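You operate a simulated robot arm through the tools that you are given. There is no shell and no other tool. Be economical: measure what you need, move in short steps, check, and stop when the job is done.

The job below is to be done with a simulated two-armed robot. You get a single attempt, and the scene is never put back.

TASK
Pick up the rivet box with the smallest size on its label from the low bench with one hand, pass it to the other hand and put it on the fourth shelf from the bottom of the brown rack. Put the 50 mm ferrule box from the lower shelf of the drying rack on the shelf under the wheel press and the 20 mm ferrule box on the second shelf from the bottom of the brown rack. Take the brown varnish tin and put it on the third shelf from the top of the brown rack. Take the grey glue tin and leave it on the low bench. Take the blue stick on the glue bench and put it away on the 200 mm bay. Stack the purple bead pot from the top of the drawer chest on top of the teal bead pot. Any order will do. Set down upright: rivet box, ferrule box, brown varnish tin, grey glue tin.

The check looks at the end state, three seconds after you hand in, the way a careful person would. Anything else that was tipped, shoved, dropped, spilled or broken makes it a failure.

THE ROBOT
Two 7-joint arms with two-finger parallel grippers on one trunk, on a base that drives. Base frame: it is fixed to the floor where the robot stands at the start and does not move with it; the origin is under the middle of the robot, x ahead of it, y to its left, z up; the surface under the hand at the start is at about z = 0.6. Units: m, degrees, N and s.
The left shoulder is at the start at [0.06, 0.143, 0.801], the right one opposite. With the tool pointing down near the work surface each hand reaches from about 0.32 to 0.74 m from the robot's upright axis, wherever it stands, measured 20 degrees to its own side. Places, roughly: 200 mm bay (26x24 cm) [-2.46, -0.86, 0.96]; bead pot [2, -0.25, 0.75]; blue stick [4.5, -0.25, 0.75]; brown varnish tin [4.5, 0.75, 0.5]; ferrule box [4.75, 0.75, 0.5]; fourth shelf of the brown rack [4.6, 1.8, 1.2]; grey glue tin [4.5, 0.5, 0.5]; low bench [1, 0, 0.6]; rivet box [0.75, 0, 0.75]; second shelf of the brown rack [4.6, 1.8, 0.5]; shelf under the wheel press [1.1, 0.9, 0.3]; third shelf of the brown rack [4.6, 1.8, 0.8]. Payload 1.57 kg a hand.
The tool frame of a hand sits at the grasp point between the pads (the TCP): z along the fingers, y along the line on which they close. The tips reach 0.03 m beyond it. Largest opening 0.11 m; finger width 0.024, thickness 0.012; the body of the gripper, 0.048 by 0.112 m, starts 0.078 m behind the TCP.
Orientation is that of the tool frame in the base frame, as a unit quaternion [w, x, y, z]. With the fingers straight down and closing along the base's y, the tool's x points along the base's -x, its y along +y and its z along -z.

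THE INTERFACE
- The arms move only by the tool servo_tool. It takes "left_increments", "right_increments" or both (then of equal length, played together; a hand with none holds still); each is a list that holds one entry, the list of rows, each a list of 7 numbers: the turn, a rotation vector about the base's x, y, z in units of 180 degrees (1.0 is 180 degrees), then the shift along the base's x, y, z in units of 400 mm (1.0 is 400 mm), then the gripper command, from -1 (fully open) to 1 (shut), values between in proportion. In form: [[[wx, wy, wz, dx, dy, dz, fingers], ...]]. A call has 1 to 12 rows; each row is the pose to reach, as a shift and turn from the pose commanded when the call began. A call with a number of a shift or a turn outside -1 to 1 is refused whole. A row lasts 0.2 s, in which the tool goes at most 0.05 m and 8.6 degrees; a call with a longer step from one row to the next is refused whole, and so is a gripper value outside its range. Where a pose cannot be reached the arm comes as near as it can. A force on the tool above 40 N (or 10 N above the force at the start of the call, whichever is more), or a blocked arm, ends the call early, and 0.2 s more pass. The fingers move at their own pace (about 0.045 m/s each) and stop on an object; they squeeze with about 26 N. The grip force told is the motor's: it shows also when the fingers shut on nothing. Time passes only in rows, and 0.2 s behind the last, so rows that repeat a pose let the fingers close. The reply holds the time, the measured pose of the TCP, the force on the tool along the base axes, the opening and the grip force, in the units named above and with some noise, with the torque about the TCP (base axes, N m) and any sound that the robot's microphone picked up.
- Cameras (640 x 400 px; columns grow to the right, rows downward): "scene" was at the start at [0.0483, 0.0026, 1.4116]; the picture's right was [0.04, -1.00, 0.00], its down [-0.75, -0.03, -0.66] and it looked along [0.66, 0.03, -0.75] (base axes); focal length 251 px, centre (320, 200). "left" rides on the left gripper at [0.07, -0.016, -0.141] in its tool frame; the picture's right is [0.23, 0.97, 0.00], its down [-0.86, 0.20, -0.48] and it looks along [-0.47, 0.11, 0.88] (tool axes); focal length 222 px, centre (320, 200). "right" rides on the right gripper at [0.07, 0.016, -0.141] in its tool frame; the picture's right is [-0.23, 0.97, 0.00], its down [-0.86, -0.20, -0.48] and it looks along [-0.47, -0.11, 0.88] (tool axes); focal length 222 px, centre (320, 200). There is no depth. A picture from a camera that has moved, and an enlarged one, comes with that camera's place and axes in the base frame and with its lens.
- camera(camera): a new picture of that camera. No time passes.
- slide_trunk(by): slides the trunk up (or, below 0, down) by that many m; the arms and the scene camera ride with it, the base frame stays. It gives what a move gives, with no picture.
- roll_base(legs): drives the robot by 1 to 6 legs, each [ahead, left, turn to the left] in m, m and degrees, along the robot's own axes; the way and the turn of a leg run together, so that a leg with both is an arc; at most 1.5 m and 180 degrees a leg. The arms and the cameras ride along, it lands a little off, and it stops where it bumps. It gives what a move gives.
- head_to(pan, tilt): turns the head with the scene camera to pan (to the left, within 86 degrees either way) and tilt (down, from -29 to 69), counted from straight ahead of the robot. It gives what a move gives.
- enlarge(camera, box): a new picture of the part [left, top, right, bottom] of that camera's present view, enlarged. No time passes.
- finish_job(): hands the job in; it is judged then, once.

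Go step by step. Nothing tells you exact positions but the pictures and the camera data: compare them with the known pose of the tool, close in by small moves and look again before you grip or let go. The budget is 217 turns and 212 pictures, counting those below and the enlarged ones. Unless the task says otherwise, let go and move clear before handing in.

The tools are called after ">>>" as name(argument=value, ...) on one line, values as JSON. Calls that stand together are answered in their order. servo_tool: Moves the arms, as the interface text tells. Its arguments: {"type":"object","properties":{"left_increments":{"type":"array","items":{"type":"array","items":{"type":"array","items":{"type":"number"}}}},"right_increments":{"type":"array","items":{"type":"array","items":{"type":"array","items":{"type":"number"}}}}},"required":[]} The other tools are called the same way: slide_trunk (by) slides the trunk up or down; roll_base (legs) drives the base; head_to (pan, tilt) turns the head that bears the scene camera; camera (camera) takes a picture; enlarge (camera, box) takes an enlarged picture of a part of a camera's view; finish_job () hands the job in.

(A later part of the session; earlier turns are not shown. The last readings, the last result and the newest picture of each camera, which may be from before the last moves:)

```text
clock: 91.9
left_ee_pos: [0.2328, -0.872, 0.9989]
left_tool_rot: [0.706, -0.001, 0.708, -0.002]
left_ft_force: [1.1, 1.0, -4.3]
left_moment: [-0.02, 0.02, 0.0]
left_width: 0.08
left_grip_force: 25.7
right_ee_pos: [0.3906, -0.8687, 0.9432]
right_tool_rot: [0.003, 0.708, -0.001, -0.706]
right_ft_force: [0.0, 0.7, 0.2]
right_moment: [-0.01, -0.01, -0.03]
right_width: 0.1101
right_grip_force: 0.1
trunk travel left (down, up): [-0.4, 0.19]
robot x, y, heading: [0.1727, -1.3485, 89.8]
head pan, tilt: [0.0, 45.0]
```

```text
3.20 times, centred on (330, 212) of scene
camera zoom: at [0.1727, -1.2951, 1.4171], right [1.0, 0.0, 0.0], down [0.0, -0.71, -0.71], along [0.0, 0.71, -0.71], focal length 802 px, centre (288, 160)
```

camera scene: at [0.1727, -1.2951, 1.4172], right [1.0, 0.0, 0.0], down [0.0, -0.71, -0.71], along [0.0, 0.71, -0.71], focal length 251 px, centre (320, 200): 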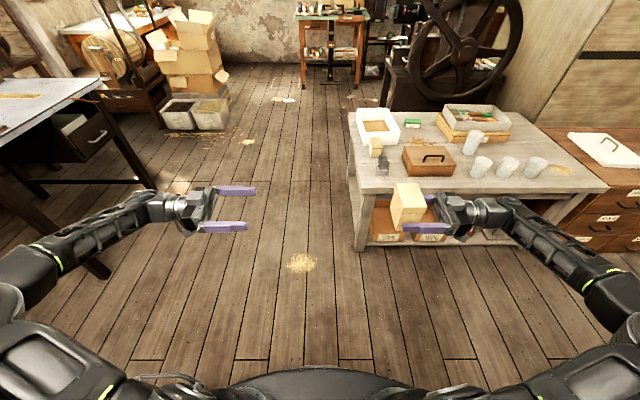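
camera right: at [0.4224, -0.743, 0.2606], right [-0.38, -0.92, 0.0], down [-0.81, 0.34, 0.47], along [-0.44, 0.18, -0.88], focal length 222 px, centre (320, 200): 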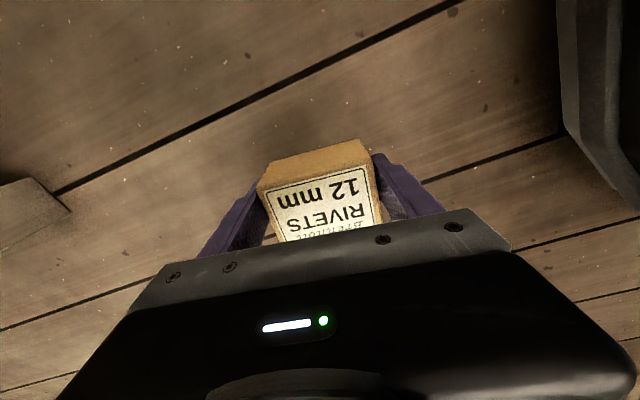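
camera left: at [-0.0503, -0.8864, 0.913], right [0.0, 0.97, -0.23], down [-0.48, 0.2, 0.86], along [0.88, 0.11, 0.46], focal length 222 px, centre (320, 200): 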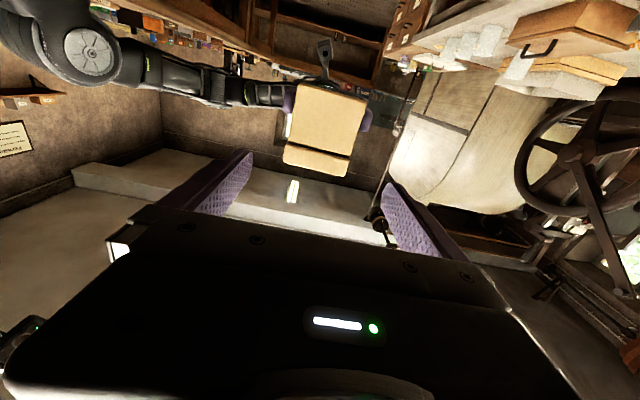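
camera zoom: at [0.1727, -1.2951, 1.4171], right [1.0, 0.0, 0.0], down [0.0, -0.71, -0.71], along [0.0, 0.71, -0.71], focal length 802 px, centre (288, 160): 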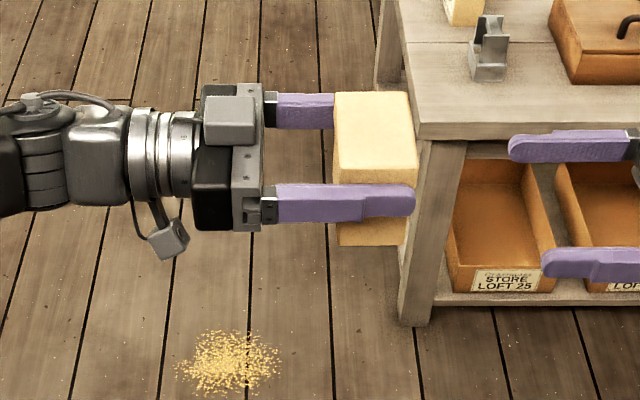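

The box is firmly held (−4.3 N). I swing both hands to point forward for driving.

>>> servo_tool(left_increments=[[[0, 0, 0.045, -0.05, 0, 0, 1], [0, 0, 0.09, -0.1, 0, 0, 1], [0, 0, 0.135, -0.15, 0, 0, 1], [0, 0, 0.18, -0.2, 0, 0, 1], [0, 0, 0.225, -0.25, 0, 0, 1], [0, 0, 0.27, -0.3, 0, 0, 1], [0, 0, 0.315, -0.35, 0, 0, 1], [0, 0, 0.36, -0.4, 0, 0, 1], [0, 0, 0.405, -0.45, 0, 0, 1], [0, 0, 0.45, -0.5, 0, 0, 1], [0, 0, 0.5, -0.53, 0, 0, 1], [0, 0, 0.5, -0.53, 0, 0, 1]]], right_increments=[[[0, 0, -0.045, 0, 0, 0, -1], [0, 0, -0.09, 0, 0, 0, -1], [0, 0, -0.135, 0, 0, 0, -1], [0, 0, -0.18, 0, 0, 0, -1], [0, 0, -0.225, 0, 0, 0, -1], [0, 0, -0.27, 0, 0, 0, -1], [0, 0, -0.315, 0, 0, 0, -1], [0, 0, -0.36, 0, 0, 0, -1], [0, 0, -0.405, 0, 0, 0, -1], [0, 0, -0.45, 0, 0, 0, -1], [0, 0, -0.5, 0, 0, 0, -1], [0, 0, -0.5, 0, 0, 0, -1]]])

>>> head_to(pan=-80, tilt=15)

>>> camera(camera="scene")

```text
refused: row 11 steps farther than a row can; nothing moved
```

```text
clock: 93.4
left_ee_pos: [0.2332, -0.8713, 0.9986]
left_tool_rot: [0.706, 0.0, 0.708, -0.001]
left_ft_force: [-0.2, 0.9, -3.2]
left_moment: [-0.03, 0.0, 0.0]
left_width: 0.0802
left_grip_force: 25.7
right_ee_pos: [0.3915, -0.8703, 0.943]
right_tool_rot: [0.003, 0.708, -0.001, -0.706]
right_ft_force: [-0.1, -0.4, 0.4]
right_moment: [0.03, -0.03, -0.01]
right_width: 0.1103
right_grip_force: 0.0
trunk travel left (down, up): [-0.4, 0.19]
robot x, y, heading: [0.1723, -1.3465, 89.8]
head pan, tilt: [-80.0, 15.0]
```

```text
150 pictures are left
camera scene: at [0.2645, -1.3604, 1.4639], right [0.17, -0.99, 0.0], down [-0.26, -0.04, -0.97], along [0.95, 0.17, -0.26], focal length 251 px, centre (320, 200)
```

scene: 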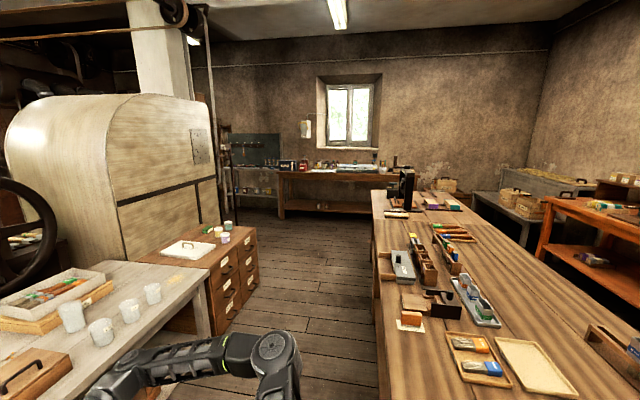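

One step was slightly too large; I repeat with finer steps.

>>> servo_tool(left_increments=[[[0, 0, 0.042, -0.045, 0, 0, 1], [0, 0, 0.084, -0.09, 0, 0, 1], [0, 0, 0.126, -0.14, 0, 0, 1], [0, 0, 0.168, -0.18, 0, 0, 1], [0, 0, 0.21, -0.23, 0, 0, 1], [0, 0, 0.252, -0.27, 0, 0, 1], [0, 0, 0.294, -0.32, 0, 0, 1], [0, 0, 0.336, -0.36, 0, 0, 1], [0, 0, 0.378, -0.41, 0, 0, 1], [0, 0, 0.42, -0.45, 0, 0, 1], [0, 0, 0.46, -0.5, 0, 0, 1], [0, 0, 0.5, -0.53, 0, 0, 1]]], right_increments=[[[0, 0, -0.042, 0, 0, 0, -1], [0, 0, -0.084, 0, 0, 0, -1], [0, 0, -0.126, 0, 0, 0, -1], [0, 0, -0.168, 0, 0, 0, -1], [0, 0, -0.21, 0, 0, 0, -1], [0, 0, -0.252, 0, 0, 0, -1], [0, 0, -0.294, 0, 0, 0, -1], [0, 0, -0.336, 0, 0, 0, -1], [0, 0, -0.378, 0, 0, 0, -1], [0, 0, -0.42, 0, 0, 0, -1], [0, 0, -0.46, 0, 0, 0, -1], [0, 0, -0.5, 0, 0, 0, -1]]])

>>> head_to(pan=0, tilt=45)

>>> camera(camera="scene")

```text
clock: 96.0
left_ee_pos: [0.0469, -0.8083, 1.0234]
left_tool_rot: [-0.5, 0.501, -0.5, -0.499]
left_ft_force: [0.6, -0.1, -3.8]
left_moment: [0.01, 0.04, 0.02]
left_width: 0.0801
left_grip_force: 25.6
left hand out of reach, approached as far as the arm can: row 6, 7, 8, 9, 10, 11, 12
right_ee_pos: [0.4062, -0.7914, 0.939]
right_tool_rot: [0.498, -0.499, 0.502, 0.501]
right_ft_force: [-0.3, 0.8, 0.3]
right_moment: [0.02, 0.01, 0.04]
right_width: 0.1102
right_grip_force: 0.1
right hand out of reach, approached as far as the arm can: row 8, 9, 10, 11, 12
trunk travel left (down, up): [-0.4, 0.19]
robot x, y, heading: [0.1733, -1.3431, 89.7]
head pan, tilt: [-80.0, 15.0]
```

```text
clock: 97.5
left_ee_pos: [0.0463, -0.8087, 1.0214]
left_tool_rot: [-0.5, 0.502, -0.5, -0.499]
left_ft_force: [-0.6, 0.1, -3.3]
left_moment: [-0.01, -0.04, 0.0]
left_width: 0.0798
left_grip_force: 26.2
right_ee_pos: [0.4054, -0.7912, 0.9376]
right_tool_rot: [0.498, -0.5, 0.501, 0.501]
right_ft_force: [-0.2, 0.0, 0.5]
right_moment: [0.0, 0.0, -0.01]
right_width: 0.1099
right_grip_force: 0.2
trunk travel left (down, up): [-0.4, 0.19]
robot x, y, heading: [0.1732, -1.3446, 89.8]
head pan, tilt: [0.0, 45.0]
```

```text
149 pictures are left
camera scene: at [0.1726, -1.2951, 1.4171], right [1.0, 0.0, 0.0], down [0.0, -0.71, -0.71], along [0.0, 0.71, -0.71], focal length 251 px, centre (320, 200)
```

scene: 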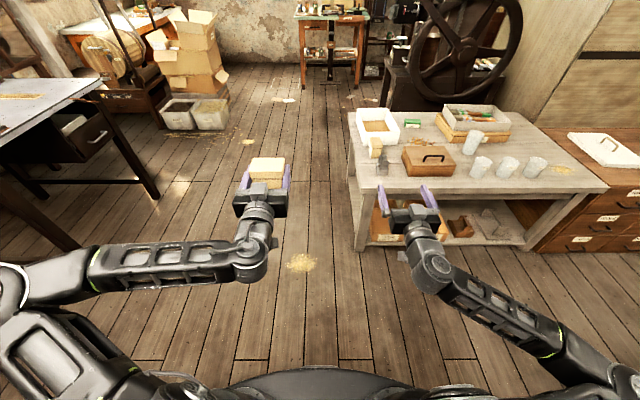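

Both hands point forward. I raise the trunk a bit for clearance and drive along the aisle, heading 0°.

>>> slide_trunk(by=0.1)

>>> roll_base(legs=[[0.4, 0, 0], [0, 0, -90], [1.4, 0, 0]])

>>> head_to(pan=0, tilt=30)

>>> camera(camera="scene")

```text
clock: 98.8
left_ee_pos: [0.0455, -0.8084, 1.1211]
left_tool_rot: [-0.5, 0.502, -0.5, -0.498]
left_ft_force: [0.1, 0.0, -4.4]
left_moment: [-0.02, -0.03, 0.04]
left_width: 0.0799
left_grip_force: 25.2
right_ee_pos: [0.4055, -0.7921, 1.0382]
right_tool_rot: [0.497, -0.5, 0.502, 0.501]
right_ft_force: [0.4, -0.7, 0.2]
right_moment: [0.03, 0.0, 0.01]
right_width: 0.1101
right_grip_force: 0.1
trunk travel left (down, up): [-0.5, 0.09]
robot x, y, heading: [0.1742, -1.3442, 89.8]
head pan, tilt: [0.0, 45.0]
```

```text
clock: 111.7
left_ee_pos: [2.1065, -0.8327, 1.1207]
left_tool_rot: [0.706, 0.0, 0.709, -0.002]
left_ft_force: [-0.2, 0.7, -4.2]
left_moment: [-0.02, 0.07, -0.01]
left_width: 0.08
left_grip_force: 25.7
right_ee_pos: [2.1228, -1.1909, 1.0379]
right_tool_rot: [0.706, 0.002, 0.708, 0.002]
right_ft_force: [0.0, 0.0, -0.6]
right_moment: [-0.01, -0.03, -0.01]
right_width: 0.1099
right_grip_force: 0.0
trunk travel left (down, up): [-0.5, 0.09]
robot x, y, heading: [1.57, -0.9545, -0.3]
head pan, tilt: [0.0, 45.0]
```

```text
clock: 112.5
left_ee_pos: [2.106, -0.8324, 1.1207]
left_tool_rot: [0.706, -0.001, 0.708, -0.001]
left_ft_force: [-0.2, -0.3, -3.4]
left_moment: [-0.02, 0.0, -0.03]
left_width: 0.0799
left_grip_force: 26.3
right_ee_pos: [2.1236, -1.1921, 1.0391]
right_tool_rot: [0.706, 0.003, 0.708, 0.002]
right_ft_force: [-0.2, -0.8, -0.8]
right_moment: [0.01, -0.01, -0.04]
right_width: 0.1101
right_grip_force: 0.1
trunk travel left (down, up): [-0.5, 0.09]
robot x, y, heading: [1.5686, -0.9593, -0.4]
head pan, tilt: [0.0, 30.0]
```

```text
148 pictures are left
camera scene: at [1.6297, -0.9586, 1.5397], right [0.0, -1.0, 0.0], down [-0.5, 0.0, -0.87], along [0.87, 0.0, -0.5], focal length 251 px, centre (320, 200)
```

scene: 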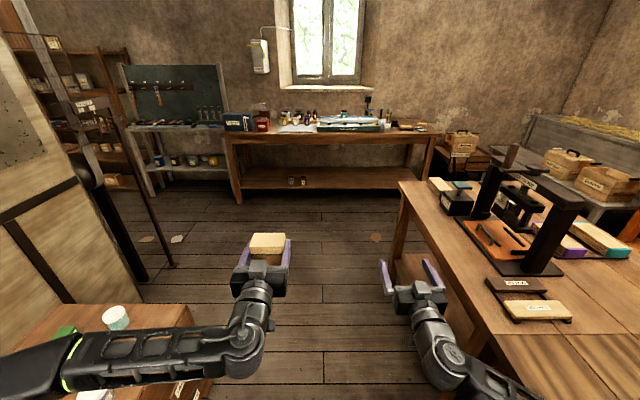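

I see the glue bench at the far wall, the grey drying rack left of it and the brown rack further left. I zoom in on those.

>>> enlarge(camera="scene", box=[110, 60, 250, 210])

>>> enlarge(camera="scene", box=[0, 20, 140, 210])

>>> enlarge(camera="scene", box=[220, 80, 440, 200])

```text
2.67 times, centred on (180, 135) of scene
camera zoom: at [1.6297, -0.9586, 1.5397], right [0.0, -1.0, 0.0], down [-0.5, 0.0, -0.87], along [0.87, 0.0, -0.5], focal length 669 px, centre (693, 373)
```

zoom: 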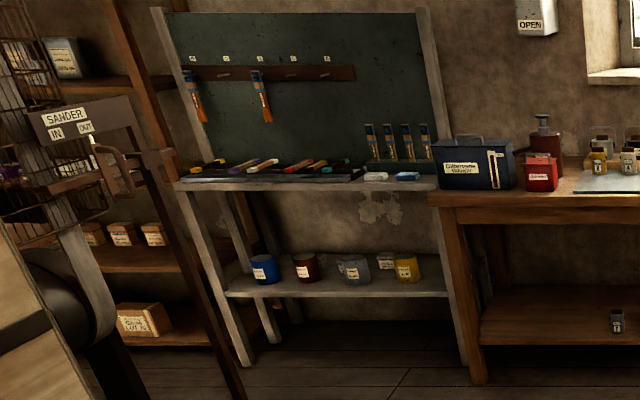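

```text
2.11 times, centred on (70, 115) of scene
camera zoom: at [1.6297, -0.9586, 1.5397], right [0.0, -1.0, 0.0], down [-0.5, 0.0, -0.87], along [0.87, 0.0, -0.5], focal length 528 px, centre (846, 379)
```

zoom: 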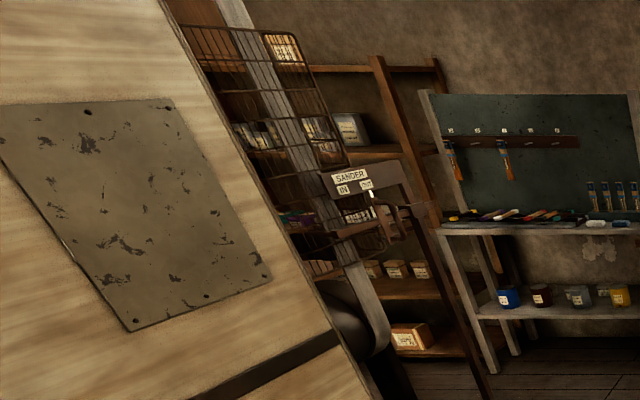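

```text
2.91 times, centred on (330, 140) of scene
camera zoom: at [1.6297, -0.9586, 1.5397], right [0.0, -1.0, 0.0], down [-0.5, 0.0, -0.87], along [0.87, 0.0, -0.5], focal length 730 px, centre (291, 374)
```

zoom: 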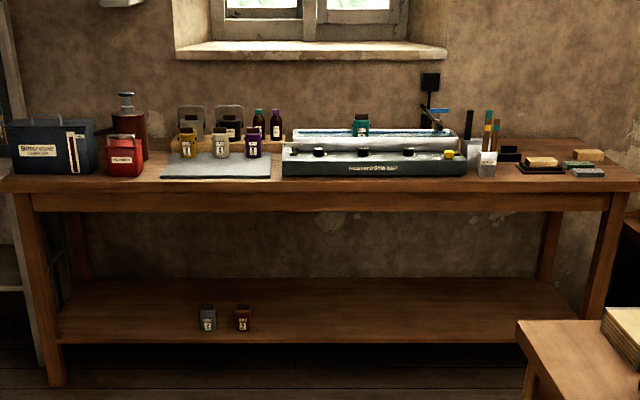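

The drying-rack lower shelf has blue, brown, grey and yellow tins plus something behind. I drive on to x≈2.9 and look left at the way to the brown rack.

>>> roll_base(legs=[[1.35, 0.1, 0]])

>>> head_to(pan=50, tilt=25)

>>> camera(camera="scene")

```text
clock: 119.3
left_ee_pos: [3.4559, -0.7272, 1.1208]
left_tool_rot: [0.706, -0.004, 0.709, 0.002]
left_ft_force: [0.8, 0.1, -3.5]
left_moment: [-0.01, 0.07, -0.03]
left_width: 0.0798
left_grip_force: 25.1
right_ee_pos: [3.4763, -1.0872, 1.0381]
right_tool_rot: [0.706, -0.001, 0.708, 0.005]
right_ft_force: [0.5, 0.6, 0.0]
right_moment: [0.02, -0.01, 0.01]
right_width: 0.1102
right_grip_force: 0.0
trunk travel left (down, up): [-0.5, 0.09]
robot x, y, heading: [2.9184, -0.8566, 0.5]
head pan, tilt: [0.0, 30.0]
```

```text
clock: 120.5
left_ee_pos: [3.456, -0.7273, 1.1211]
left_tool_rot: [0.705, -0.004, 0.709, 0.001]
left_ft_force: [-0.7, -0.3, -3.4]
left_moment: [0.01, 0.02, 0.0]
left_width: 0.08
left_grip_force: 25.1
right_ee_pos: [3.4755, -1.0869, 1.0388]
right_tool_rot: [0.706, -0.002, 0.708, 0.006]
right_ft_force: [0.1, -0.4, -0.2]
right_moment: [0.0, 0.0, 0.01]
right_width: 0.1098
right_grip_force: 0.1
trunk travel left (down, up): [-0.5, 0.09]
robot x, y, heading: [2.918, -0.8581, 0.2]
head pan, tilt: [50.0, 25.0]
```

```text
144 pictures are left
camera scene: at [2.9489, -0.7874, 1.5477], right [0.77, -0.64, 0.0], down [-0.27, -0.32, -0.91], along [0.58, 0.7, -0.42], focal length 251 px, centre (320, 200)
```

scene: 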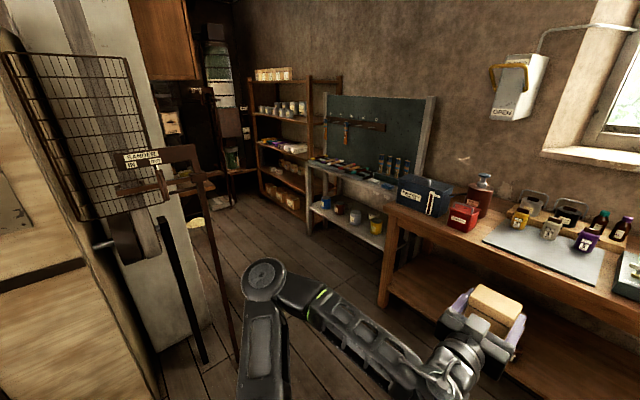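

The brown rack stands along the far wall beyond the drying rack. I zoom on it to count shelves and see contents.

>>> enlarge(camera="scene", box=[230, 50, 450, 270])

>>> enlarge(camera="scene", box=[300, 180, 400, 250])

```text
1.82 times, centred on (340, 160) of scene
camera zoom: at [2.9489, -0.7874, 1.5477], right [0.77, -0.64, 0.0], down [-0.27, -0.32, -0.91], along [0.58, 0.7, -0.42], focal length 456 px, centre (284, 273)
```

zoom: 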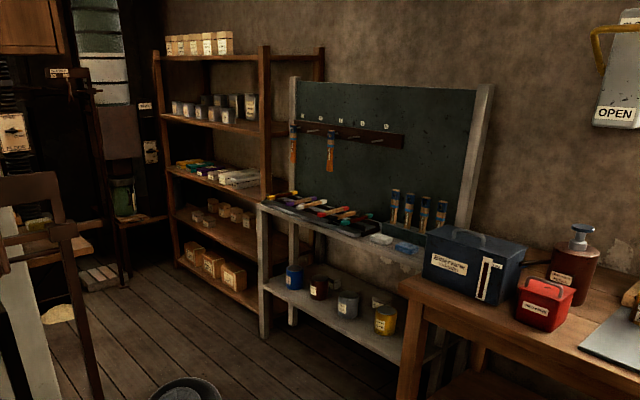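

```text
5.71 times, centred on (350, 215) of scene
camera zoom: at [2.9489, -0.7874, 1.5477], right [0.77, -0.64, 0.0], down [-0.27, -0.32, -0.91], along [0.58, 0.7, -0.42], focal length 1433 px, centre (149, 114)
```

zoom: 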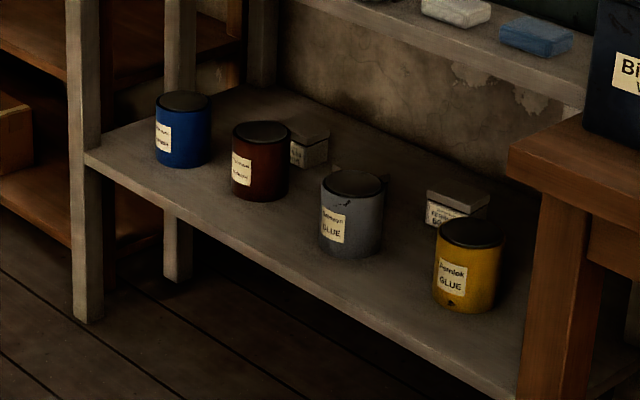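

I'll turn left, shift to the lane between the machine and the wall racks and drive partway up it.

>>> roll_base(legs=[[0, 0, 90], [0, -0.88, 0]])

>>> head_to(pan=10, tilt=30)

>>> camera(camera="scene")

```text
clock: 128.9
left_ee_pos: [3.6617, -0.3152, 1.1222]
left_tool_rot: [-0.497, 0.504, -0.498, -0.5]
left_ft_force: [-0.1, 0.5, -3.9]
left_moment: [-0.05, -0.02, -0.05]
left_width: 0.0799
left_grip_force: 25.7
right_ee_pos: [4.0227, -0.293, 1.0378]
right_tool_rot: [0.495, -0.502, 0.499, 0.504]
right_ft_force: [0.1, -0.4, 0.1]
right_moment: [0.02, -0.02, -0.01]
right_width: 0.1102
right_grip_force: 0.1
trunk travel left (down, up): [-0.5, 0.09]
robot x, y, heading: [3.7956, -0.8507, 90.5]
head pan, tilt: [50.0, 25.0]
```

```text
clock: 130.0
left_ee_pos: [3.6617, -0.314, 1.121]
left_tool_rot: [-0.497, 0.505, -0.498, -0.501]
left_ft_force: [0.1, 1.2, -3.3]
left_moment: [-0.01, -0.01, -0.02]
left_width: 0.0798
left_grip_force: 26.3
right_ee_pos: [4.0213, -0.2928, 1.0386]
right_tool_rot: [0.493, -0.503, 0.499, 0.505]
right_ft_force: [-0.3, -0.1, 0.9]
right_moment: [0.0, 0.04, 0.02]
right_width: 0.11
right_grip_force: 0.0
trunk travel left (down, up): [-0.5, 0.09]
robot x, y, heading: [3.795, -0.8545, 90.7]
head pan, tilt: [10.0, 30.0]
```

```text
141 pictures are left
camera scene: at [3.779, -0.7918, 1.5397], right [0.98, 0.18, 0.0], down [0.09, -0.49, -0.87], along [-0.16, 0.85, -0.5], focal length 251 px, centre (320, 200)
```

scene: 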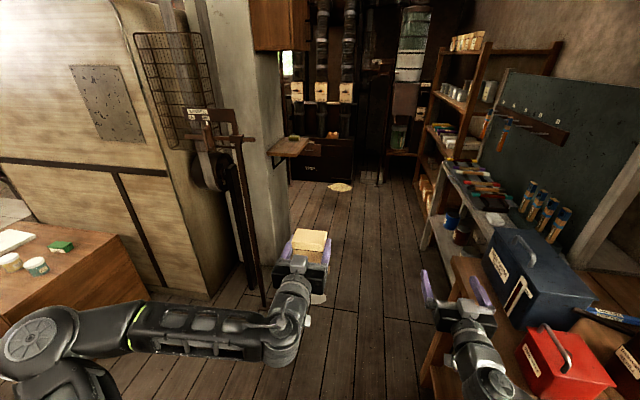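

The lane is about 1 m wide; I raise the trunk to the top for elbow clearance and drive on carefully.

>>> slide_trunk(by=0.09)

>>> roll_base(legs=[[0.7, -0.04, -0.6], [0.7, 0, 0]])

>>> head_to(pan=-25, tilt=30)

>>> camera(camera="scene")

```text
clock: 131.2
left_ee_pos: [3.6631, -0.3135, 1.2107]
left_tool_rot: [-0.497, 0.504, -0.497, -0.502]
left_ft_force: [0.0, 0.5, -3.2]
left_moment: [0.01, -0.01, -0.01]
left_width: 0.0798
left_grip_force: 26.2
right_ee_pos: [4.0226, -0.2935, 1.1279]
right_tool_rot: [0.495, -0.503, 0.499, 0.504]
right_ft_force: [-0.3, 1.0, 0.6]
right_moment: [0.0, -0.03, -0.01]
right_width: 0.11
right_grip_force: 0.0
trunk travel left (down, up): [-0.59, 0.0]
robot x, y, heading: [3.796, -0.8517, 90.5]
head pan, tilt: [10.0, 30.0]
```

```text
clock: 138.5
left_ee_pos: [3.707, 1.0841, 1.2107]
left_tool_rot: [-0.499, 0.502, -0.5, -0.499]
left_ft_force: [-0.1, 0.5, -2.6]
left_moment: [-0.05, -0.02, 0.02]
left_width: 0.0798
left_grip_force: 26.2
right_ee_pos: [4.0666, 1.0997, 1.1292]
right_tool_rot: [0.497, -0.5, 0.502, 0.501]
right_ft_force: [-0.3, -0.4, 0.2]
right_moment: [0.02, 0.0, -0.01]
right_width: 0.1101
right_grip_force: 0.0
trunk travel left (down, up): [-0.59, 0.0]
robot x, y, heading: [3.8332, 0.5432, 90.1]
head pan, tilt: [10.0, 30.0]
```

```text
clock: 139.5
left_ee_pos: [3.7066, 1.083, 1.2115]
left_tool_rot: [-0.499, 0.502, -0.5, -0.499]
left_ft_force: [-0.4, -0.5, -4.2]
left_moment: [0.01, -0.02, 0.0]
left_width: 0.0798
left_grip_force: 26.3
right_ee_pos: [4.0657, 1.1008, 1.1287]
right_tool_rot: [0.498, -0.5, 0.502, 0.501]
right_ft_force: [0.4, -0.2, 0.3]
right_moment: [0.03, -0.02, -0.03]
right_width: 0.1101
right_grip_force: 0.0
trunk travel left (down, up): [-0.59, 0.0]
robot x, y, heading: [3.8342, 0.5422, 90.1]
head pan, tilt: [-25.0, 30.0]
```

```text
140 pictures are left
camera scene: at [3.872, 0.5976, 1.6297], right [0.91, -0.42, 0.0], down [-0.21, -0.45, -0.87], along [0.37, 0.78, -0.5], focal length 251 px, centre (320, 200)
```

scene: 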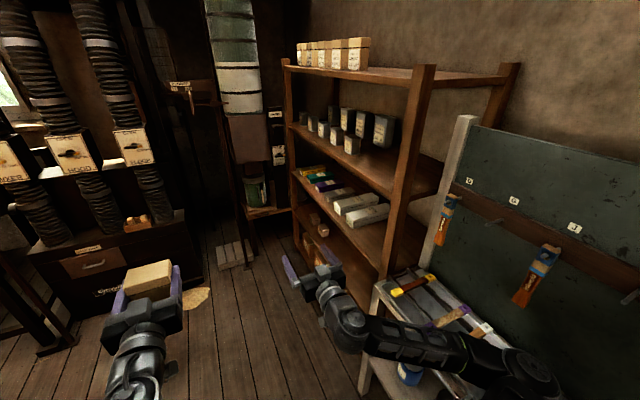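

The brown rack spans about y 1.2–2.5, front at x≈4.5; its fourth shelf has free room at the right end (y≈1.3–1.65). I drive up and turn to face it.

>>> roll_base(legs=[[0.92, 0, 0], [0, 0, -90]])

>>> head_to(pan=0, tilt=20)

>>> camera(camera="scene")

```text
clock: 148.2
left_ee_pos: [4.3763, 1.5923, 1.2111]
left_tool_rot: [0.706, -0.003, 0.709, 0.001]
left_ft_force: [-0.4, 0.2, -4.1]
left_moment: [0.02, 0.04, 0.01]
left_width: 0.0798
left_grip_force: 26.1
right_ee_pos: [4.3945, 1.2315, 1.1277]
right_tool_rot: [0.706, 0.0, 0.708, 0.005]
right_ft_force: [-0.7, 0.4, -0.6]
right_moment: [-0.01, 0.0, -0.01]
right_width: 0.1099
right_grip_force: 0.1
trunk travel left (down, up): [-0.59, 0.0]
robot x, y, heading: [3.8401, 1.4666, 0.1]
head pan, tilt: [-25.0, 30.0]
```

```text
clock: 149.0
left_ee_pos: [4.3763, 1.5922, 1.2113]
left_tool_rot: [0.706, -0.002, 0.708, 0.001]
left_ft_force: [-0.4, -0.2, -4.3]
left_moment: [-0.03, 0.02, -0.02]
left_width: 0.0797
left_grip_force: 26.2
right_ee_pos: [4.3942, 1.2331, 1.1283]
right_tool_rot: [0.706, 0.0, 0.708, 0.003]
right_ft_force: [-0.4, -0.9, -0.1]
right_moment: [0.03, -0.02, 0.0]
right_width: 0.11
right_grip_force: 0.1
trunk travel left (down, up): [-0.59, 0.0]
robot x, y, heading: [3.8385, 1.4651, -0.0]
head pan, tilt: [0.0, 20.0]
```

```text
139 pictures are left
camera scene: at [3.9031, 1.4631, 1.6458], right [0.0, -1.0, 0.0], down [-0.34, 0.0, -0.94], along [0.94, 0.0, -0.34], focal length 251 px, centre (320, 200)
```

scene: 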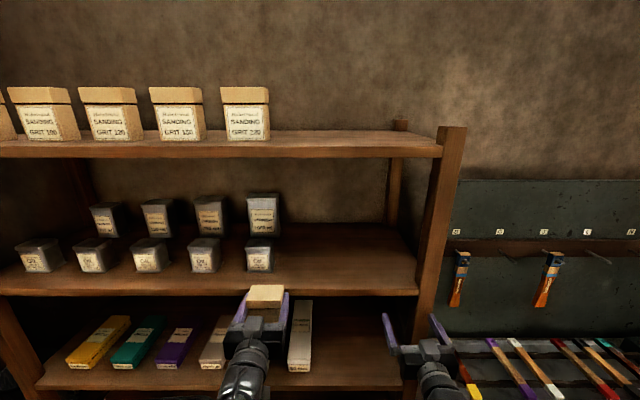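

The right end of the fourth shelf is free. I use the left wrist camera to measure the shelf's front edge height and distance.

>>> camera(camera="left")

>>> enlarge(camera="scene", box=[220, 180, 460, 330])

```text
138 pictures are left
camera left: at [4.2345, 1.5756, 1.1422], right [-0.01, 0.97, -0.23], down [-0.48, 0.2, 0.86], along [0.88, 0.11, 0.46], focal length 222 px, centre (320, 200)
```

left: 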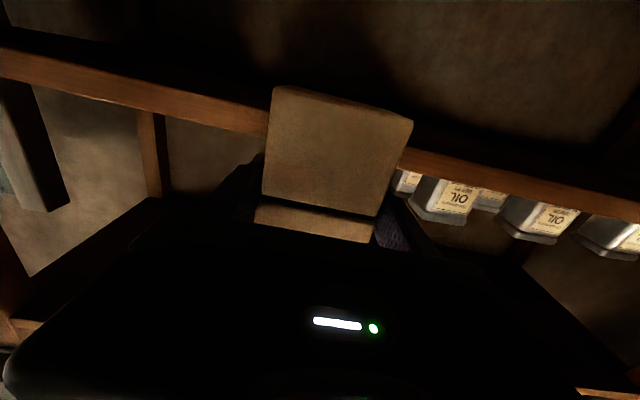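

```text
2.67 times, centred on (340, 255) of scene
camera zoom: at [3.9031, 1.4631, 1.6458], right [0.0, -1.0, 0.0], down [-0.34, 0.0, -0.94], along [0.94, 0.0, -0.34], focal length 669 px, centre (267, 53)
```

zoom: 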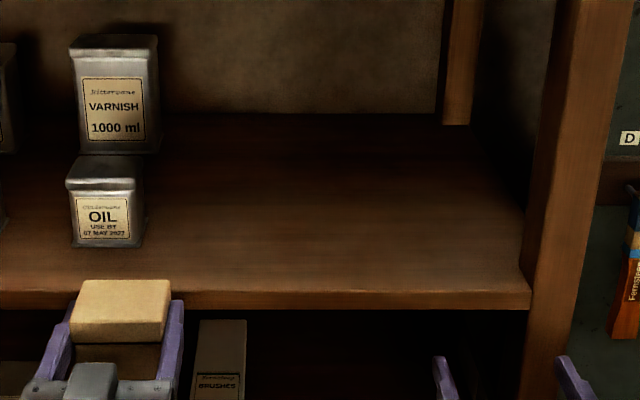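

The fourth shelf surface is at z≈1.20, front edge x≈4.446. I raise the box above it and shift to y≈1.43, then move in over the shelf.

>>> servo_tool(left_increments=[[[0, 0, 0, 0, 0, 0.08, 1], [0, 0, 0, 0, 0, 0.16, 1], [0, 0, 0, 0, 0, 0.21, 1], [0, 0, 0, 0, -0.1, 0.21, 1], [0, 0, 0, 0, -0.2, 0.21, 1], [0, 0, 0, 0, -0.3, 0.21, 1], [0, 0, 0, 0, -0.4, 0.21, 1], [0, 0, 0, 0.08, -0.4, 0.21, 1], [0, 0, 0, 0.16, -0.4, 0.21, 1], [0, 0, 0, 0.24, -0.4, 0.21, 1], [0, 0, 0, 0.32, -0.4, 0.21, 1], [0, 0, 0, 0.385, -0.4, 0.21, 1]]])

>>> camera(camera="left")

>>> enlarge(camera="scene", box=[220, 180, 460, 330])

```text
clock: 151.6
left_ee_pos: [4.5319, 1.4325, 1.2943]
left_tool_rot: [0.706, -0.002, 0.709, 0.0]
left_ft_force: [-0.4, 0.0, -3.8]
left_moment: [0.03, 0.03, 0.03]
left_width: 0.0802
left_grip_force: 26.2
right_ee_pos: [4.3961, 1.2318, 1.1265]
right_tool_rot: [0.706, -0.001, 0.708, 0.004]
right_ft_force: [0.3, 0.5, 0.7]
right_moment: [0.01, 0.01, -0.02]
right_width: 0.11
right_grip_force: 0.0
trunk travel left (down, up): [-0.59, 0.0]
robot x, y, heading: [3.8397, 1.4633, 0.0]
head pan, tilt: [0.0, 20.0]
```

```text
136 pictures are left
camera left: at [4.3892, 1.4159, 1.2255], right [-0.01, 0.97, -0.23], down [-0.48, 0.2, 0.86], along [0.88, 0.11, 0.46], focal length 222 px, centre (320, 200)
```

left: 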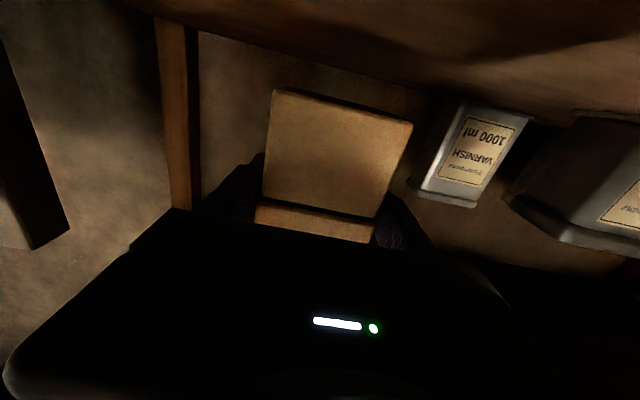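

```text
2.67 times, centred on (340, 255) of scene
camera zoom: at [3.9042, 1.4631, 1.6457], right [0.0, -1.0, 0.0], down [-0.34, 0.0, -0.94], along [0.94, 0.0, -0.34], focal length 669 px, centre (267, 53)
```

zoom: 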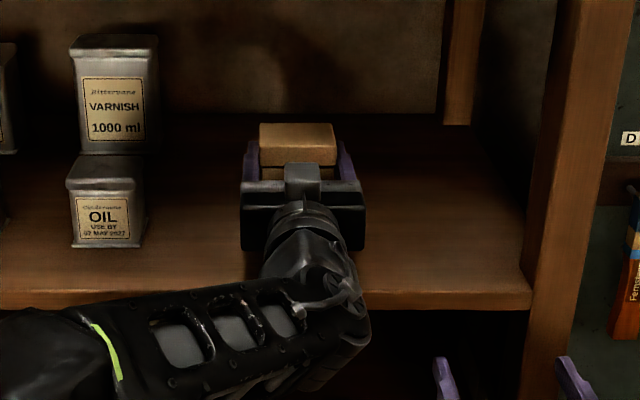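

Good placement. I lower gently to near contact and watch the force.

>>> servo_tool(left_increments=[[[0, 0, 0, 0, 0, -0.03, 1], [0, 0, 0, 0, 0, -0.055, 1], [0, 0, 0, 0, 0, -0.07, 1], [0, 0, 0, 0, 0, -0.0775, 1]]])

```text
clock: 152.6
left_ee_pos: [4.5308, 1.4332, 1.2639]
left_tool_rot: [0.706, -0.003, 0.709, 0.001]
left_ft_force: [-0.1, 0.2, -4.7]
left_moment: [-0.02, 0.03, -0.01]
left_width: 0.0796
left_grip_force: 26.3
right_ee_pos: [4.3954, 1.2314, 1.1279]
right_tool_rot: [0.706, 0.0, 0.708, 0.005]
right_ft_force: [-0.3, -0.2, -0.4]
right_moment: [0.02, 0.01, 0.0]
right_width: 0.1099
right_grip_force: 0.1
trunk travel left (down, up): [-0.59, 0.0]
robot x, y, heading: [3.835, 1.4633, 0.1]
head pan, tilt: [0.0, 20.0]
```

No contact yet. I lower in 2–3 mm steps until weight is taken.

>>> servo_tool(left_increments=[[[0, 0, 0, 0, 0, -0.007, 1], [0, 0, 0, 0, 0, -0.014, 1]]])

>>> enlarge(camera="left", box=[220, 40, 460, 190])

```text
clock: 153.2
left_ee_pos: [4.5306, 1.4316, 1.2599]
left_tool_rot: [0.707, -0.004, 0.707, 0.0]
left_ft_force: [2.3, 0.1, 5.8]
left_moment: [0.41, 0.07, -0.14]
left_width: 0.0802
left_grip_force: 26.2
right_ee_pos: [4.3941, 1.2332, 1.1282]
right_tool_rot: [0.706, 0.001, 0.708, 0.004]
right_ft_force: [0.5, -1.0, 0.9]
right_moment: [-0.04, -0.01, -0.03]
right_width: 0.1101
right_grip_force: 0.0
trunk travel left (down, up): [-0.59, 0.0]
robot x, y, heading: [3.8375, 1.4591, -0.0]
head pan, tilt: [0.0, 20.0]
```

```text
2.67 times, centred on (340, 115) of left
camera zoom: at [4.3888, 1.4153, 1.1915], right [0.0, 0.97, -0.23], down [-0.48, 0.2, 0.85], along [0.88, 0.11, 0.47], focal length 592 px, centre (267, 427)
```

zoom: 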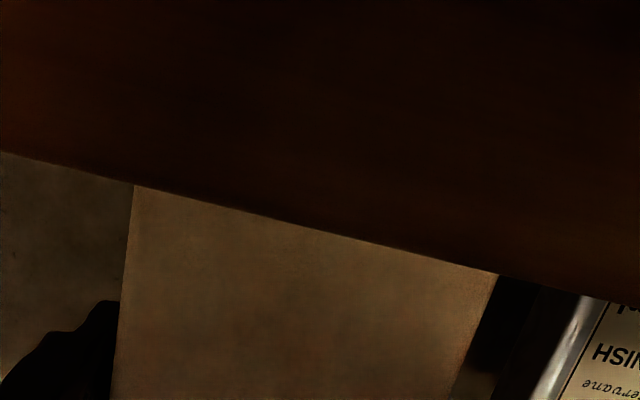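

Contact taken. I open the fingers and pull straight back.

>>> servo_tool(left_increments=[[[0, 0, 0, 0, 0, 0.003, 0.3], [0, 0, 0, 0, 0, 0.005, -1], [0, 0, 0, 0, 0, 0.005, -1], [0, 0, 0, 0, 0, 0.005, -1], [0, 0, 0, -0.08, 0, 0.005, -1], [0, 0, 0, -0.18, 0, 0.005, -1], [0, 0, 0, -0.28, 0, 0.005, -1], [0, 0, 0, -0.38, 0, 0.005, -1], [0, 0, 0, -0.45, 0.06, 0.005, -1], [0, 0, 0, -0.45, 0.14, 0.005, -1], [0, 0, 0, -0.45, 0.24, 0.005, -1], [0, 0, 0, -0.45, 0.34, 0.005, -1]]])

>>> camera(camera="scene")

```text
clock: 155.8
left_ee_pos: [4.3509, 1.5694, 1.2618]
left_tool_rot: [0.705, -0.001, 0.709, -0.001]
left_ft_force: [0.2, 0.1, -0.2]
left_moment: [0.03, 0.01, -0.01]
left_width: 0.1098
left_grip_force: 0.1
right_ee_pos: [4.3944, 1.2317, 1.1283]
right_tool_rot: [0.706, -0.001, 0.708, 0.004]
right_ft_force: [-0.2, 0.5, 0.1]
right_moment: [0.01, 0.02, 0.0]
right_width: 0.11
right_grip_force: 0.0
trunk travel left (down, up): [-0.59, 0.0]
robot x, y, heading: [3.8399, 1.4649, 0.2]
head pan, tilt: [0.0, 20.0]
```

```text
133 pictures are left
camera scene: at [3.9023, 1.4638, 1.6458], right [0.0, -1.0, 0.0], down [-0.34, 0.0, -0.94], along [0.94, 0.0, -0.34], focal length 251 px, centre (320, 200)
```

scene: 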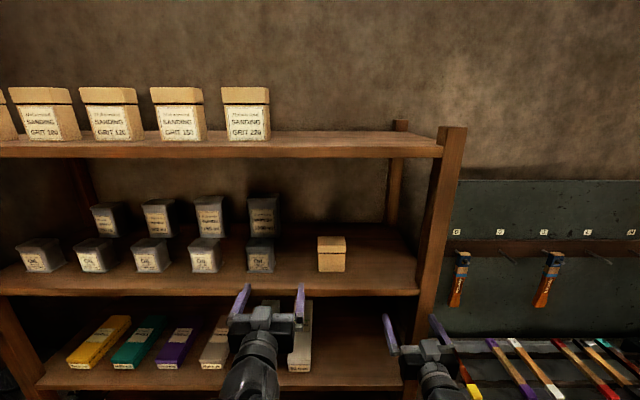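

The rivet box stands upright on the fourth shelf. Next I back off a bit and slide right to face the drying rack.

>>> roll_base(legs=[[-0.22, 0, 0], [0, -0.85, 0]])

>>> head_to(pan=0, tilt=40)

>>> camera(camera="scene")

```text
clock: 161.6
left_ee_pos: [4.1303, 0.7146, 1.2619]
left_tool_rot: [0.705, -0.001, 0.709, -0.001]
left_ft_force: [0.0, -0.4, 0.7]
left_moment: [0.0, 0.01, 0.04]
left_width: 0.11
left_grip_force: 0.1
right_ee_pos: [4.1724, 0.3782, 1.1282]
right_tool_rot: [0.706, 0.002, 0.708, 0.002]
right_ft_force: [-0.2, 0.3, -0.2]
right_moment: [0.02, 0.01, 0.03]
right_width: 0.1101
right_grip_force: 0.0
trunk travel left (down, up): [-0.59, 0.0]
robot x, y, heading: [3.6114, 0.6121, -0.1]
head pan, tilt: [0.0, 20.0]
```

```text
clock: 162.5
left_ee_pos: [4.1301, 0.7156, 1.2608]
left_tool_rot: [0.705, -0.002, 0.709, 0.0]
left_ft_force: [-0.4, -0.2, 0.7]
left_moment: [-0.01, 0.0, 0.03]
left_width: 0.11
left_grip_force: 0.2
right_ee_pos: [4.1736, 0.3814, 1.1283]
right_tool_rot: [0.706, 0.001, 0.708, 0.002]
right_ft_force: [0.6, 0.0, 0.9]
right_moment: [0.01, -0.01, 0.01]
right_width: 0.1102
right_grip_force: 0.0
trunk travel left (down, up): [-0.59, 0.0]
robot x, y, heading: [3.6165, 0.6133, -0.2]
head pan, tilt: [0.0, 40.0]
```

```text
132 pictures are left
camera scene: at [3.674, 0.613, 1.6145], right [0.0, -1.0, 0.0], down [-0.64, 0.0, -0.77], along [0.77, 0.0, -0.64], focal length 251 px, centre (320, 200)
```

scene: 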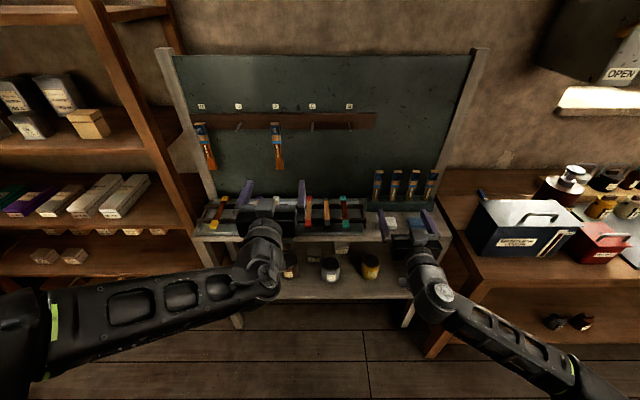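

Now I lower the trunk 0.45 m (hands are clear of the rack) to look under its upper shelf.

>>> slide_trunk(by=-0.5)

>>> head_to(pan=0, tilt=35)

>>> camera(camera="scene")

>>> enlarge(camera="scene", box=[240, 120, 440, 245])

```text
refused: -0.5 is not a number from -0.4 to 0.4
```

```text
clock: 163.1
left_ee_pos: [4.1292, 0.7142, 1.2614]
left_tool_rot: [0.706, -0.001, 0.708, 0.0]
left_ft_force: [-0.9, -0.3, -0.3]
left_moment: [-0.01, -0.02, 0.0]
left_width: 0.11
left_grip_force: 0.0
right_ee_pos: [4.1731, 0.3799, 1.1286]
right_tool_rot: [0.706, 0.003, 0.708, 0.002]
right_ft_force: [-0.9, -0.5, -0.4]
right_moment: [0.0, -0.02, 0.01]
right_width: 0.1099
right_grip_force: 0.0
trunk travel left (down, up): [-0.59, 0.0]
robot x, y, heading: [3.617, 0.6146, -0.2]
head pan, tilt: [0.0, 35.0]
```

```text
131 pictures are left
camera scene: at [3.677, 0.6131, 1.6219], right [0.0, -1.0, 0.0], down [-0.57, 0.0, -0.82], along [0.82, 0.0, -0.57], focal length 251 px, centre (320, 200)
```

scene: 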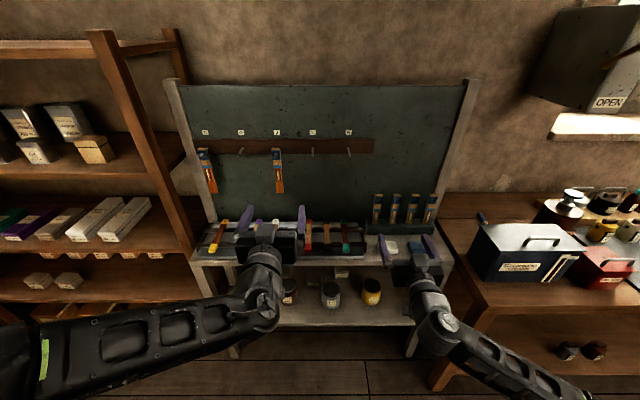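

```text
3.20 times, centred on (340, 182) of scene
camera zoom: at [3.677, 0.6131, 1.6219], right [0.0, -1.0, 0.0], down [-0.57, 0.0, -0.82], along [0.82, 0.0, -0.57], focal length 802 px, centre (256, 256)
```

zoom: 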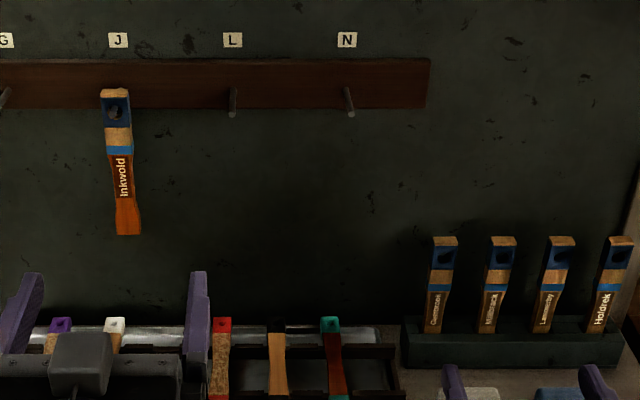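

The trunk limit per call is 0.4 m; I lower by 0.4 and look again.

>>> slide_trunk(by=-0.4)

>>> camera(camera="scene")

>>> enlarge(camera="scene", box=[210, 140, 430, 260])

```text
clock: 166.9
left_ee_pos: [4.1302, 0.7148, 0.8615]
left_tool_rot: [0.706, -0.002, 0.708, 0.0]
left_ft_force: [0.3, 0.5, 0.1]
left_moment: [0.02, 0.04, 0.03]
left_width: 0.11
left_grip_force: 0.0
right_ee_pos: [4.1713, 0.3786, 0.7288]
right_tool_rot: [0.706, 0.002, 0.708, 0.002]
right_ft_force: [-0.4, 0.3, 0.1]
right_moment: [-0.01, 0.04, 0.06]
right_width: 0.11
right_grip_force: 0.0
trunk travel left (down, up): [-0.19, 0.4]
robot x, y, heading: [3.6183, 0.611, -0.3]
head pan, tilt: [0.0, 35.0]
```

```text
129 pictures are left
camera scene: at [3.677, 0.6131, 1.222], right [0.0, -1.0, 0.0], down [-0.57, 0.0, -0.82], along [0.82, 0.0, -0.57], focal length 251 px, centre (320, 200)
```

scene: 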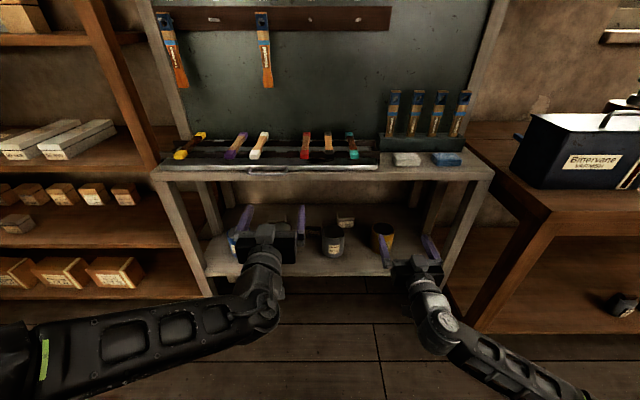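

```text
2.91 times, centred on (320, 200) of scene
camera zoom: at [3.677, 0.6131, 1.222], right [0.0, -1.0, 0.0], down [-0.57, 0.0, -0.82], along [0.82, 0.0, -0.57], focal length 730 px, centre (320, 200)
```

zoom: 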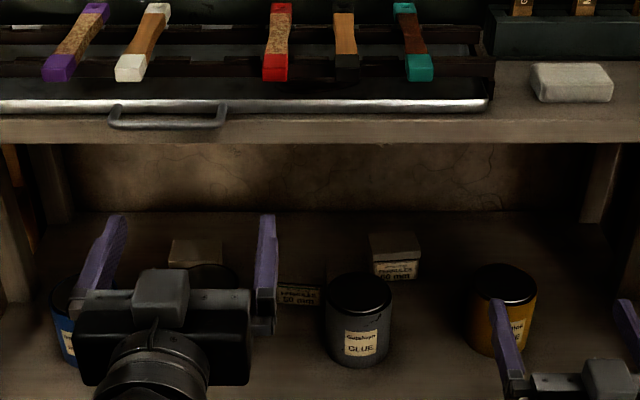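

There seem to be several grey ferrule boxes behind the tins. I zoom to read the labels.

>>> enlarge(camera="scene", box=[300, 205, 364, 245])

>>> enlarge(camera="right", box=[100, 0, 640, 260])

>>> enlarge(camera="left", box=[0, 0, 640, 260])

```text
10.00 times, centred on (332, 225) of scene
camera zoom: at [3.677, 0.6131, 1.222], right [0.0, -1.0, 0.0], down [-0.57, 0.0, -0.82], along [0.82, 0.0, -0.57], focal length 2508 px, centre (200, -50)
```

zoom: 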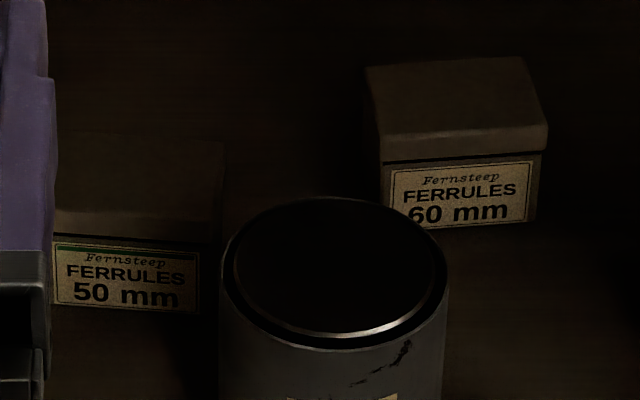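

```text
1.19 times, centred on (370, 130) of right
camera zoom: at [4.031, 0.3975, 0.6575], right [0.0, 0.97, 0.23], down [-0.48, -0.2, 0.86], along [0.88, -0.11, 0.46], focal length 263 px, centre (261, 283)
```

zoom: 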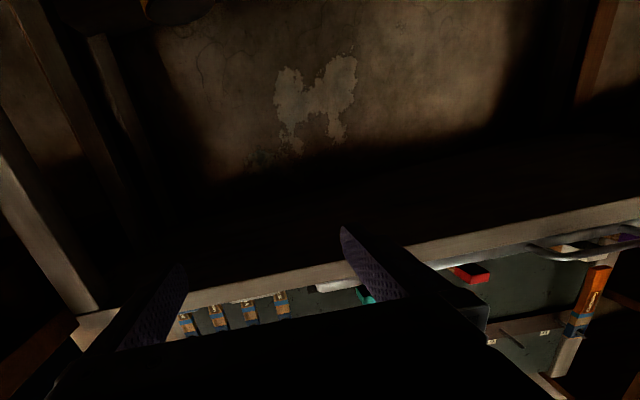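

```text
1.00 times, centred on (320, 130) of left (not enlarged: the box is as wide or as high as the picture)
camera zoom: at [3.9878, 0.6997, 0.7923], right [0.0, 0.97, -0.23], down [-0.47, 0.2, 0.86], along [0.88, 0.11, 0.46], focal length 222 px, centre (320, 270)
```

zoom: 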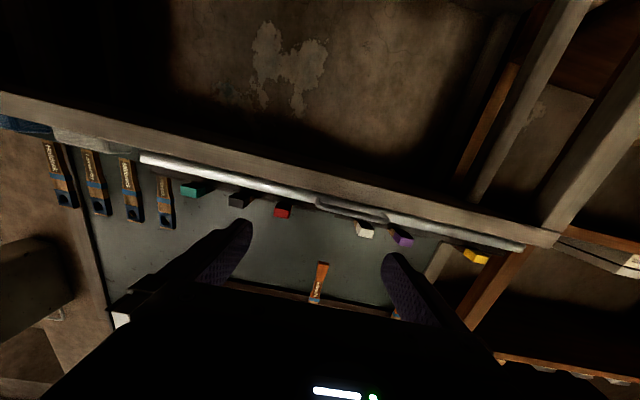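

I can read 50 mm and 60 mm; a third box (probably 20 mm) is at left. The lower shelf surface is about z 0.36. I pitch both hands 45° down for working under the upper shelf and look again.

>>> servo_tool(left_increments=[[[0, 0.045, 0, 0, 0.03, -0.1, -1], [0, 0.09, 0, 0, 0.06, -0.2, -1], [0, 0.13, 0, 0, 0.09, -0.3, -1], [0, 0.17, 0, 0, 0.12, -0.4, -1], [0, 0.21, 0, 0, 0.15, -0.5, -1], [0, 0.25, 0, 0, 0.17, -0.58, -1], [0, 0.25, 0, 0, 0.17, -0.58, -1]]], right_increments=[[[0, 0.045, 0, 0, 0, -0.04, -1], [0, 0.09, 0, 0, 0, -0.08, -1], [0, 0.13, 0, 0, 0, -0.12, -1], [0, 0.17, 0, 0, 0, -0.16, -1], [0, 0.21, 0, 0, 0, -0.2, -1], [0, 0.25, 0, 0, 0, -0.24, -1], [0, 0.25, 0, 0, 0, -0.24, -1]]])

>>> camera(camera="left")

>>> enlarge(camera="scene", box=[190, 140, 430, 290])

```text
clock: 168.6
left_ee_pos: [4.1294, 0.7836, 0.6294]
left_tool_rot: [0.38, -0.001, 0.925, -0.001]
left_ft_force: [0.3, 0.8, 0.2]
left_moment: [0.0, -0.02, -0.03]
left_width: 0.1099
left_grip_force: 0.1
right_ee_pos: [4.1731, 0.3808, 0.6315]
right_tool_rot: [0.381, 0.003, 0.925, 0.002]
right_ft_force: [-0.1, 0.2, -0.6]
right_moment: [0.0, 0.0, -0.03]
right_width: 0.1099
right_grip_force: 0.1
trunk travel left (down, up): [-0.19, 0.4]
robot x, y, heading: [3.6205, 0.6148, -0.5]
head pan, tilt: [0.0, 35.0]
```

```text
124 pictures are left
camera left: at [3.9806, 0.7679, 0.6807], right [-0.16, 0.97, -0.16], down [0.27, 0.2, 0.94], along [0.95, 0.11, -0.3], focal length 222 px, centre (320, 200)
```

left: 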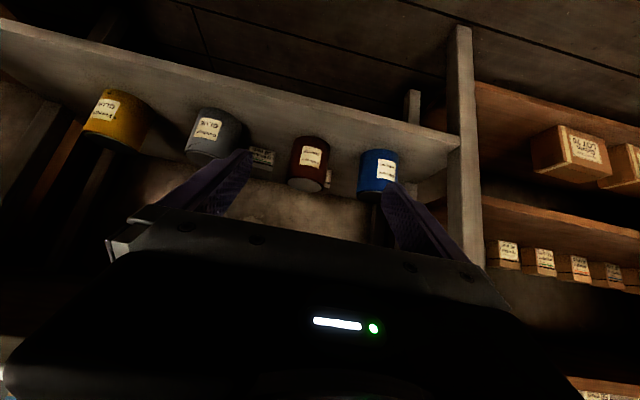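

```text
2.67 times, centred on (310, 215) of scene
camera zoom: at [3.6772, 0.6132, 1.222], right [0.0, -1.0, 0.0], down [-0.57, 0.0, -0.82], along [0.82, 0.0, -0.57], focal length 669 px, centre (347, 160)
```

zoom: 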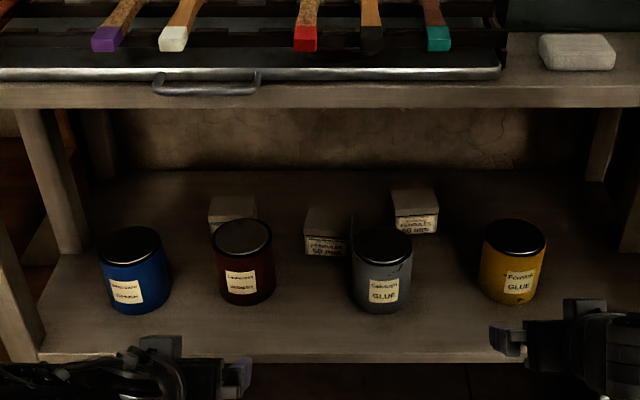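

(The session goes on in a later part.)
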